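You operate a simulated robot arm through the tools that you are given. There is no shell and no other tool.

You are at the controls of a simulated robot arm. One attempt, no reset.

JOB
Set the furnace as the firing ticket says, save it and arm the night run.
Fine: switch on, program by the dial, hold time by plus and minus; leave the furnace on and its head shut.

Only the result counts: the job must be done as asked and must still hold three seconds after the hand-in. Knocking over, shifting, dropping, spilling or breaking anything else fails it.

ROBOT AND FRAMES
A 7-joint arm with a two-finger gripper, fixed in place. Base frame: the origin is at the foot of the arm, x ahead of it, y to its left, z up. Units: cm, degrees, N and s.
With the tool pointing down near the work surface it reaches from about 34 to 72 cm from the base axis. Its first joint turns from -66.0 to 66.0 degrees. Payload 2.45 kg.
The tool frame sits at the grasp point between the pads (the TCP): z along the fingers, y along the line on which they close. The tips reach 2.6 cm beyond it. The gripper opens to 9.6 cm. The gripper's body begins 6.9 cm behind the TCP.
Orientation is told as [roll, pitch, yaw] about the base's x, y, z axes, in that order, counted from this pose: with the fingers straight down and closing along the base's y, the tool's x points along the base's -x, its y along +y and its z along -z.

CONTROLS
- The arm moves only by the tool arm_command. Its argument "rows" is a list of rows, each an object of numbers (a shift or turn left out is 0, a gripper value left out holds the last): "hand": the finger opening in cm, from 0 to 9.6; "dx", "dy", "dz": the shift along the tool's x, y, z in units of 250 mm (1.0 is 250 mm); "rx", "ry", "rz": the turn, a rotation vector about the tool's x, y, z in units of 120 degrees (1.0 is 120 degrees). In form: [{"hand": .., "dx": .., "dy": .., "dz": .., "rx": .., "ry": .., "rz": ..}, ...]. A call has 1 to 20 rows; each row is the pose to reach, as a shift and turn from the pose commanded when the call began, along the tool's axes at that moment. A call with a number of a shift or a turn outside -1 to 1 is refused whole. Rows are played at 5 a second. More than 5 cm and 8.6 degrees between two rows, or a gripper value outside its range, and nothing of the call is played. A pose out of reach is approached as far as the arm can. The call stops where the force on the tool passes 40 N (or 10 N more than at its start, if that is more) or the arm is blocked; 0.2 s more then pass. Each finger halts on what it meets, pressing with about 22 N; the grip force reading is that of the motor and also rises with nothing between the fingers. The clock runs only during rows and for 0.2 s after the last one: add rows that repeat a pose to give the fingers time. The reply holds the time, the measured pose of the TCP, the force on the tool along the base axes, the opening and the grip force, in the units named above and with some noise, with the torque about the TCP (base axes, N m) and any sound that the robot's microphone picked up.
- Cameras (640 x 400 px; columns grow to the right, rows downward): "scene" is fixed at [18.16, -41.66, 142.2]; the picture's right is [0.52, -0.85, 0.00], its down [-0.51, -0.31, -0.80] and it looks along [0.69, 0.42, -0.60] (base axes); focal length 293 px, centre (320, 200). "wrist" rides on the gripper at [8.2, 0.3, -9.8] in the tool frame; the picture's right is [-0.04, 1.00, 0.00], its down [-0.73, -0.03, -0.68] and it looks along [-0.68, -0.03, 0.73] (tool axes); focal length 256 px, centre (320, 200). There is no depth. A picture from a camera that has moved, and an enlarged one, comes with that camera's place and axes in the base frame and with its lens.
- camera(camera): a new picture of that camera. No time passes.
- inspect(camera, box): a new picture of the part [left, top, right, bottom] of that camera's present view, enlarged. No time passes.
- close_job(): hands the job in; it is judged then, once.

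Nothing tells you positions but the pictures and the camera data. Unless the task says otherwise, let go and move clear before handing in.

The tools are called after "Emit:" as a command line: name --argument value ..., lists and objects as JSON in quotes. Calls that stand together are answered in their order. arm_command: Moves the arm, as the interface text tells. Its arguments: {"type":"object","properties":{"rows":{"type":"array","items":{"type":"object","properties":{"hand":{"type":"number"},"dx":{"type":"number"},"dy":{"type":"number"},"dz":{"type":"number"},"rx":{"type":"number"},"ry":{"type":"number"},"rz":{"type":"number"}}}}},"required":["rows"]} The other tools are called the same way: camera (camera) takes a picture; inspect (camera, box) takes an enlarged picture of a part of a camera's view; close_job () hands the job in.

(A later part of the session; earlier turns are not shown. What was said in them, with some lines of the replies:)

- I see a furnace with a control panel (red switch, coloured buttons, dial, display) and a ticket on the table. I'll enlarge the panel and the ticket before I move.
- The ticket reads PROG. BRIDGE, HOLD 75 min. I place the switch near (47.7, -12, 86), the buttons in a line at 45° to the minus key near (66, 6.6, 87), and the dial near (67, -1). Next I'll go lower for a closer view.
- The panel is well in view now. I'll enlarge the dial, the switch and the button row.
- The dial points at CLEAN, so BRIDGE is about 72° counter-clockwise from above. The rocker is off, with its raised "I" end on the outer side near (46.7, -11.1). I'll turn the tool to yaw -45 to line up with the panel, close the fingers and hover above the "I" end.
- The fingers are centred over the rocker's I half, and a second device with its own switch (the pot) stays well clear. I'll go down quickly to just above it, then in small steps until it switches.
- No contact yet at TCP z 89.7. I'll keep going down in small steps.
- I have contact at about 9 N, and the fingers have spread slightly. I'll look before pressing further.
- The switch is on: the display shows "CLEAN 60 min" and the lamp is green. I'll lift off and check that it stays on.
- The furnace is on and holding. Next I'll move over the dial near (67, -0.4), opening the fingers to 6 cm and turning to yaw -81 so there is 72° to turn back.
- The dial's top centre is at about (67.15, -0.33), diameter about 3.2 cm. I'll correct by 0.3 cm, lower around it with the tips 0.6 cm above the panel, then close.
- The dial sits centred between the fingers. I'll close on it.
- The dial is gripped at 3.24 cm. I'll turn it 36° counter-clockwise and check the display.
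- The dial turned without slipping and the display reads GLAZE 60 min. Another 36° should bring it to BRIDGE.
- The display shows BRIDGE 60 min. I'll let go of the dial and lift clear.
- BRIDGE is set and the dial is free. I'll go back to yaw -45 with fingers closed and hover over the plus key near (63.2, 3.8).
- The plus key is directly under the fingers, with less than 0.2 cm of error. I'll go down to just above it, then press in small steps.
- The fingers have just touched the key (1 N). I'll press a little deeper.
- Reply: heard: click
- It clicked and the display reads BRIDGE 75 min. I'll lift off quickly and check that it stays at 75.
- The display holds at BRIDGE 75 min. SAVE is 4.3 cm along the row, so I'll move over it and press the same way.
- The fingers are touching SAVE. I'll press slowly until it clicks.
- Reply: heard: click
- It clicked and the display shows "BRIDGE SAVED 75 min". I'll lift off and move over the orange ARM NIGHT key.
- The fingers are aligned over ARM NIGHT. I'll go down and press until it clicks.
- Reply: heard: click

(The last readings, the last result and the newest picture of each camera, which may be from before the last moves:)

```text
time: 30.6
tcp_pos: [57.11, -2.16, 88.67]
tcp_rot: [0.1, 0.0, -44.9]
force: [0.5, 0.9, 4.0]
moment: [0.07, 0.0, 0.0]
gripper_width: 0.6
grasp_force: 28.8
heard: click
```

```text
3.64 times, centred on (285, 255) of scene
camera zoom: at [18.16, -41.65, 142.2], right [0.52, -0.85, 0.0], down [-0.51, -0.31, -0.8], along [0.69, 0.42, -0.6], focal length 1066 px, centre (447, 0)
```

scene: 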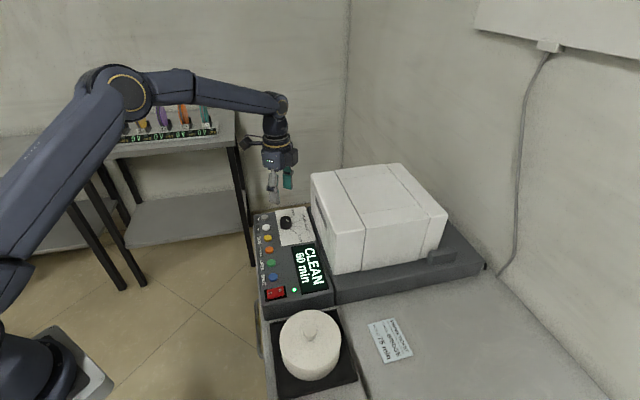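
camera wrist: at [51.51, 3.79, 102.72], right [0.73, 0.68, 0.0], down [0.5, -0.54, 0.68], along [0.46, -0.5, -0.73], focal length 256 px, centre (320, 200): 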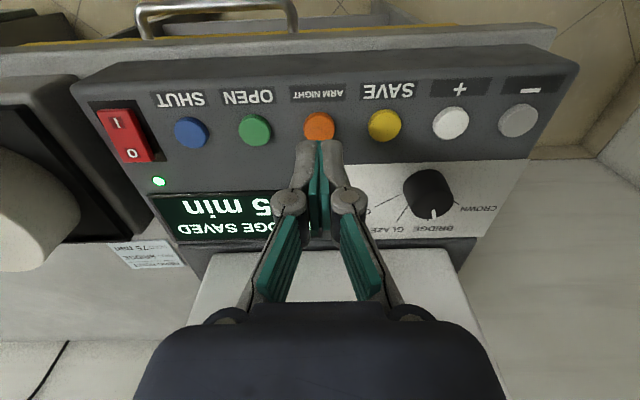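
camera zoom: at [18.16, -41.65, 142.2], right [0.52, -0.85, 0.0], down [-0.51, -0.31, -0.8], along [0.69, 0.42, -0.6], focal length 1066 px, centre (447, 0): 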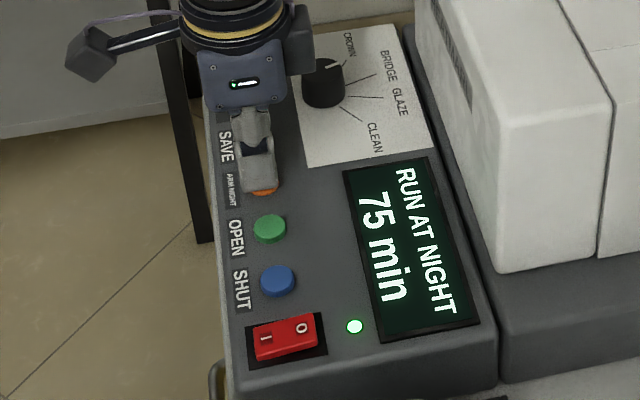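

The key clicked and the display reads "RUN AT NIGHT 75 min". I'll lift well clear and check everything once more.

Emit:
arm_command --rows '[{"dz": -0.04}, {"dz": -0.1}, {"dz": -0.2}, {"dz": -0.32}, {"dz": -0.45}, {"dz": -0.55, "dx": 0.05}, {"dz": -0.65, "dx": 0.1}, {"dz": -0.65, "dx": 0.1}, {"dz": -0.65, "dx": 0.1}]'

Emit:
camera --camera "wrist"

Emit:
camera --camera "scene"

Emit:
inspect --camera "scene" --box '[230, 190, 350, 320]'

```text
time: 32.6
tcp_pos: [55.18, -0.61, 105.02]
tcp_rot: [0.0, 0.0, -45.0]
force: [0.6, 0.3, 0.3]
moment: [-0.02, 0.0, 0.02]
gripper_width: 0.0
grasp_force: 28.7
```

```text
taken
camera wrist: at [49.5, 5.41, 114.84], right [0.73, 0.68, 0.0], down [0.5, -0.54, 0.68], along [0.46, -0.5, -0.73], focal length 256 px, centre (320, 200)
```

wrist: 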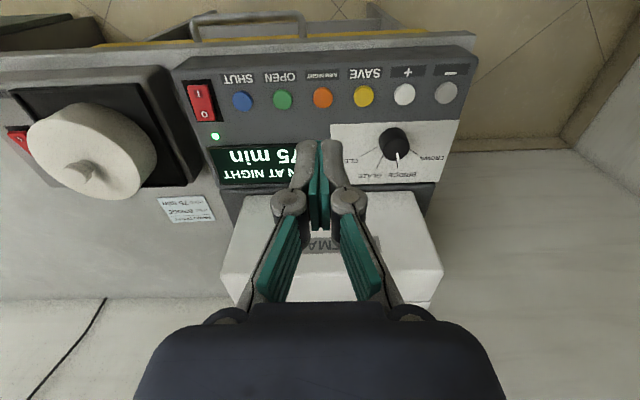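

```text
taken
```

scene: 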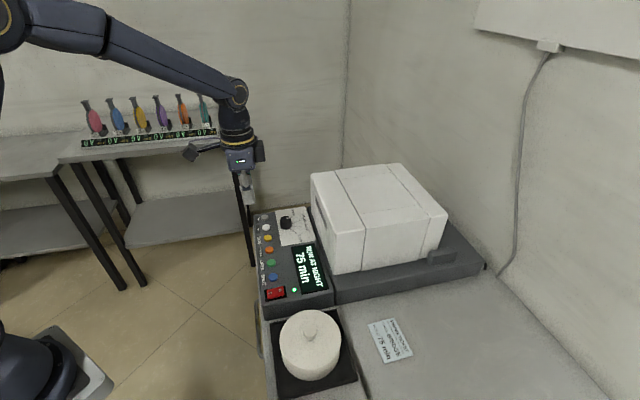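

```text
3.08 times, centred on (290, 255) of scene
camera zoom: at [18.16, -41.66, 142.2], right [0.52, -0.85, 0.0], down [-0.51, -0.31, -0.8], along [0.69, 0.42, -0.6], focal length 902 px, centre (412, 31)
```

zoom: 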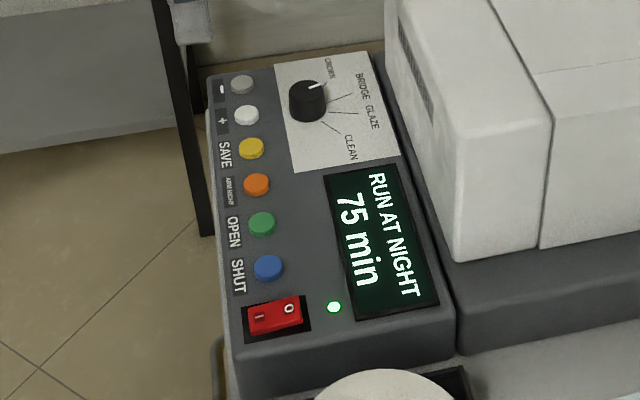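

The furnace is on with a green lamp and "RUN AT NIGHT 75 min" on the display. The dial is at BRIDGE, the head is shut, nothing else has moved and the arm is clear, so I'll hand in.

Emit:
close_job

```text
The job is handed in.
```

The furnace is set as the firing ticket says, program BRIDGE with a 75 min hold. The setting is saved and the night run is armed.

- **Switch:** the furnace is on, with its green lamp lit.
- **Program:** I turned the dial from CLEAN to BRIDGE.
- **Hold time:** one press of plus took it from 60 to 75 min.
- **Save and arm:** after SAVE the display read "BRIDGE SAVED 75 min". After ARM NIGHT it read "RUN AT NIGHT 75 min".

The head stayed shut, and nothing else looked moved in the last pictures. The arm was lifted clear before I handed the job in.
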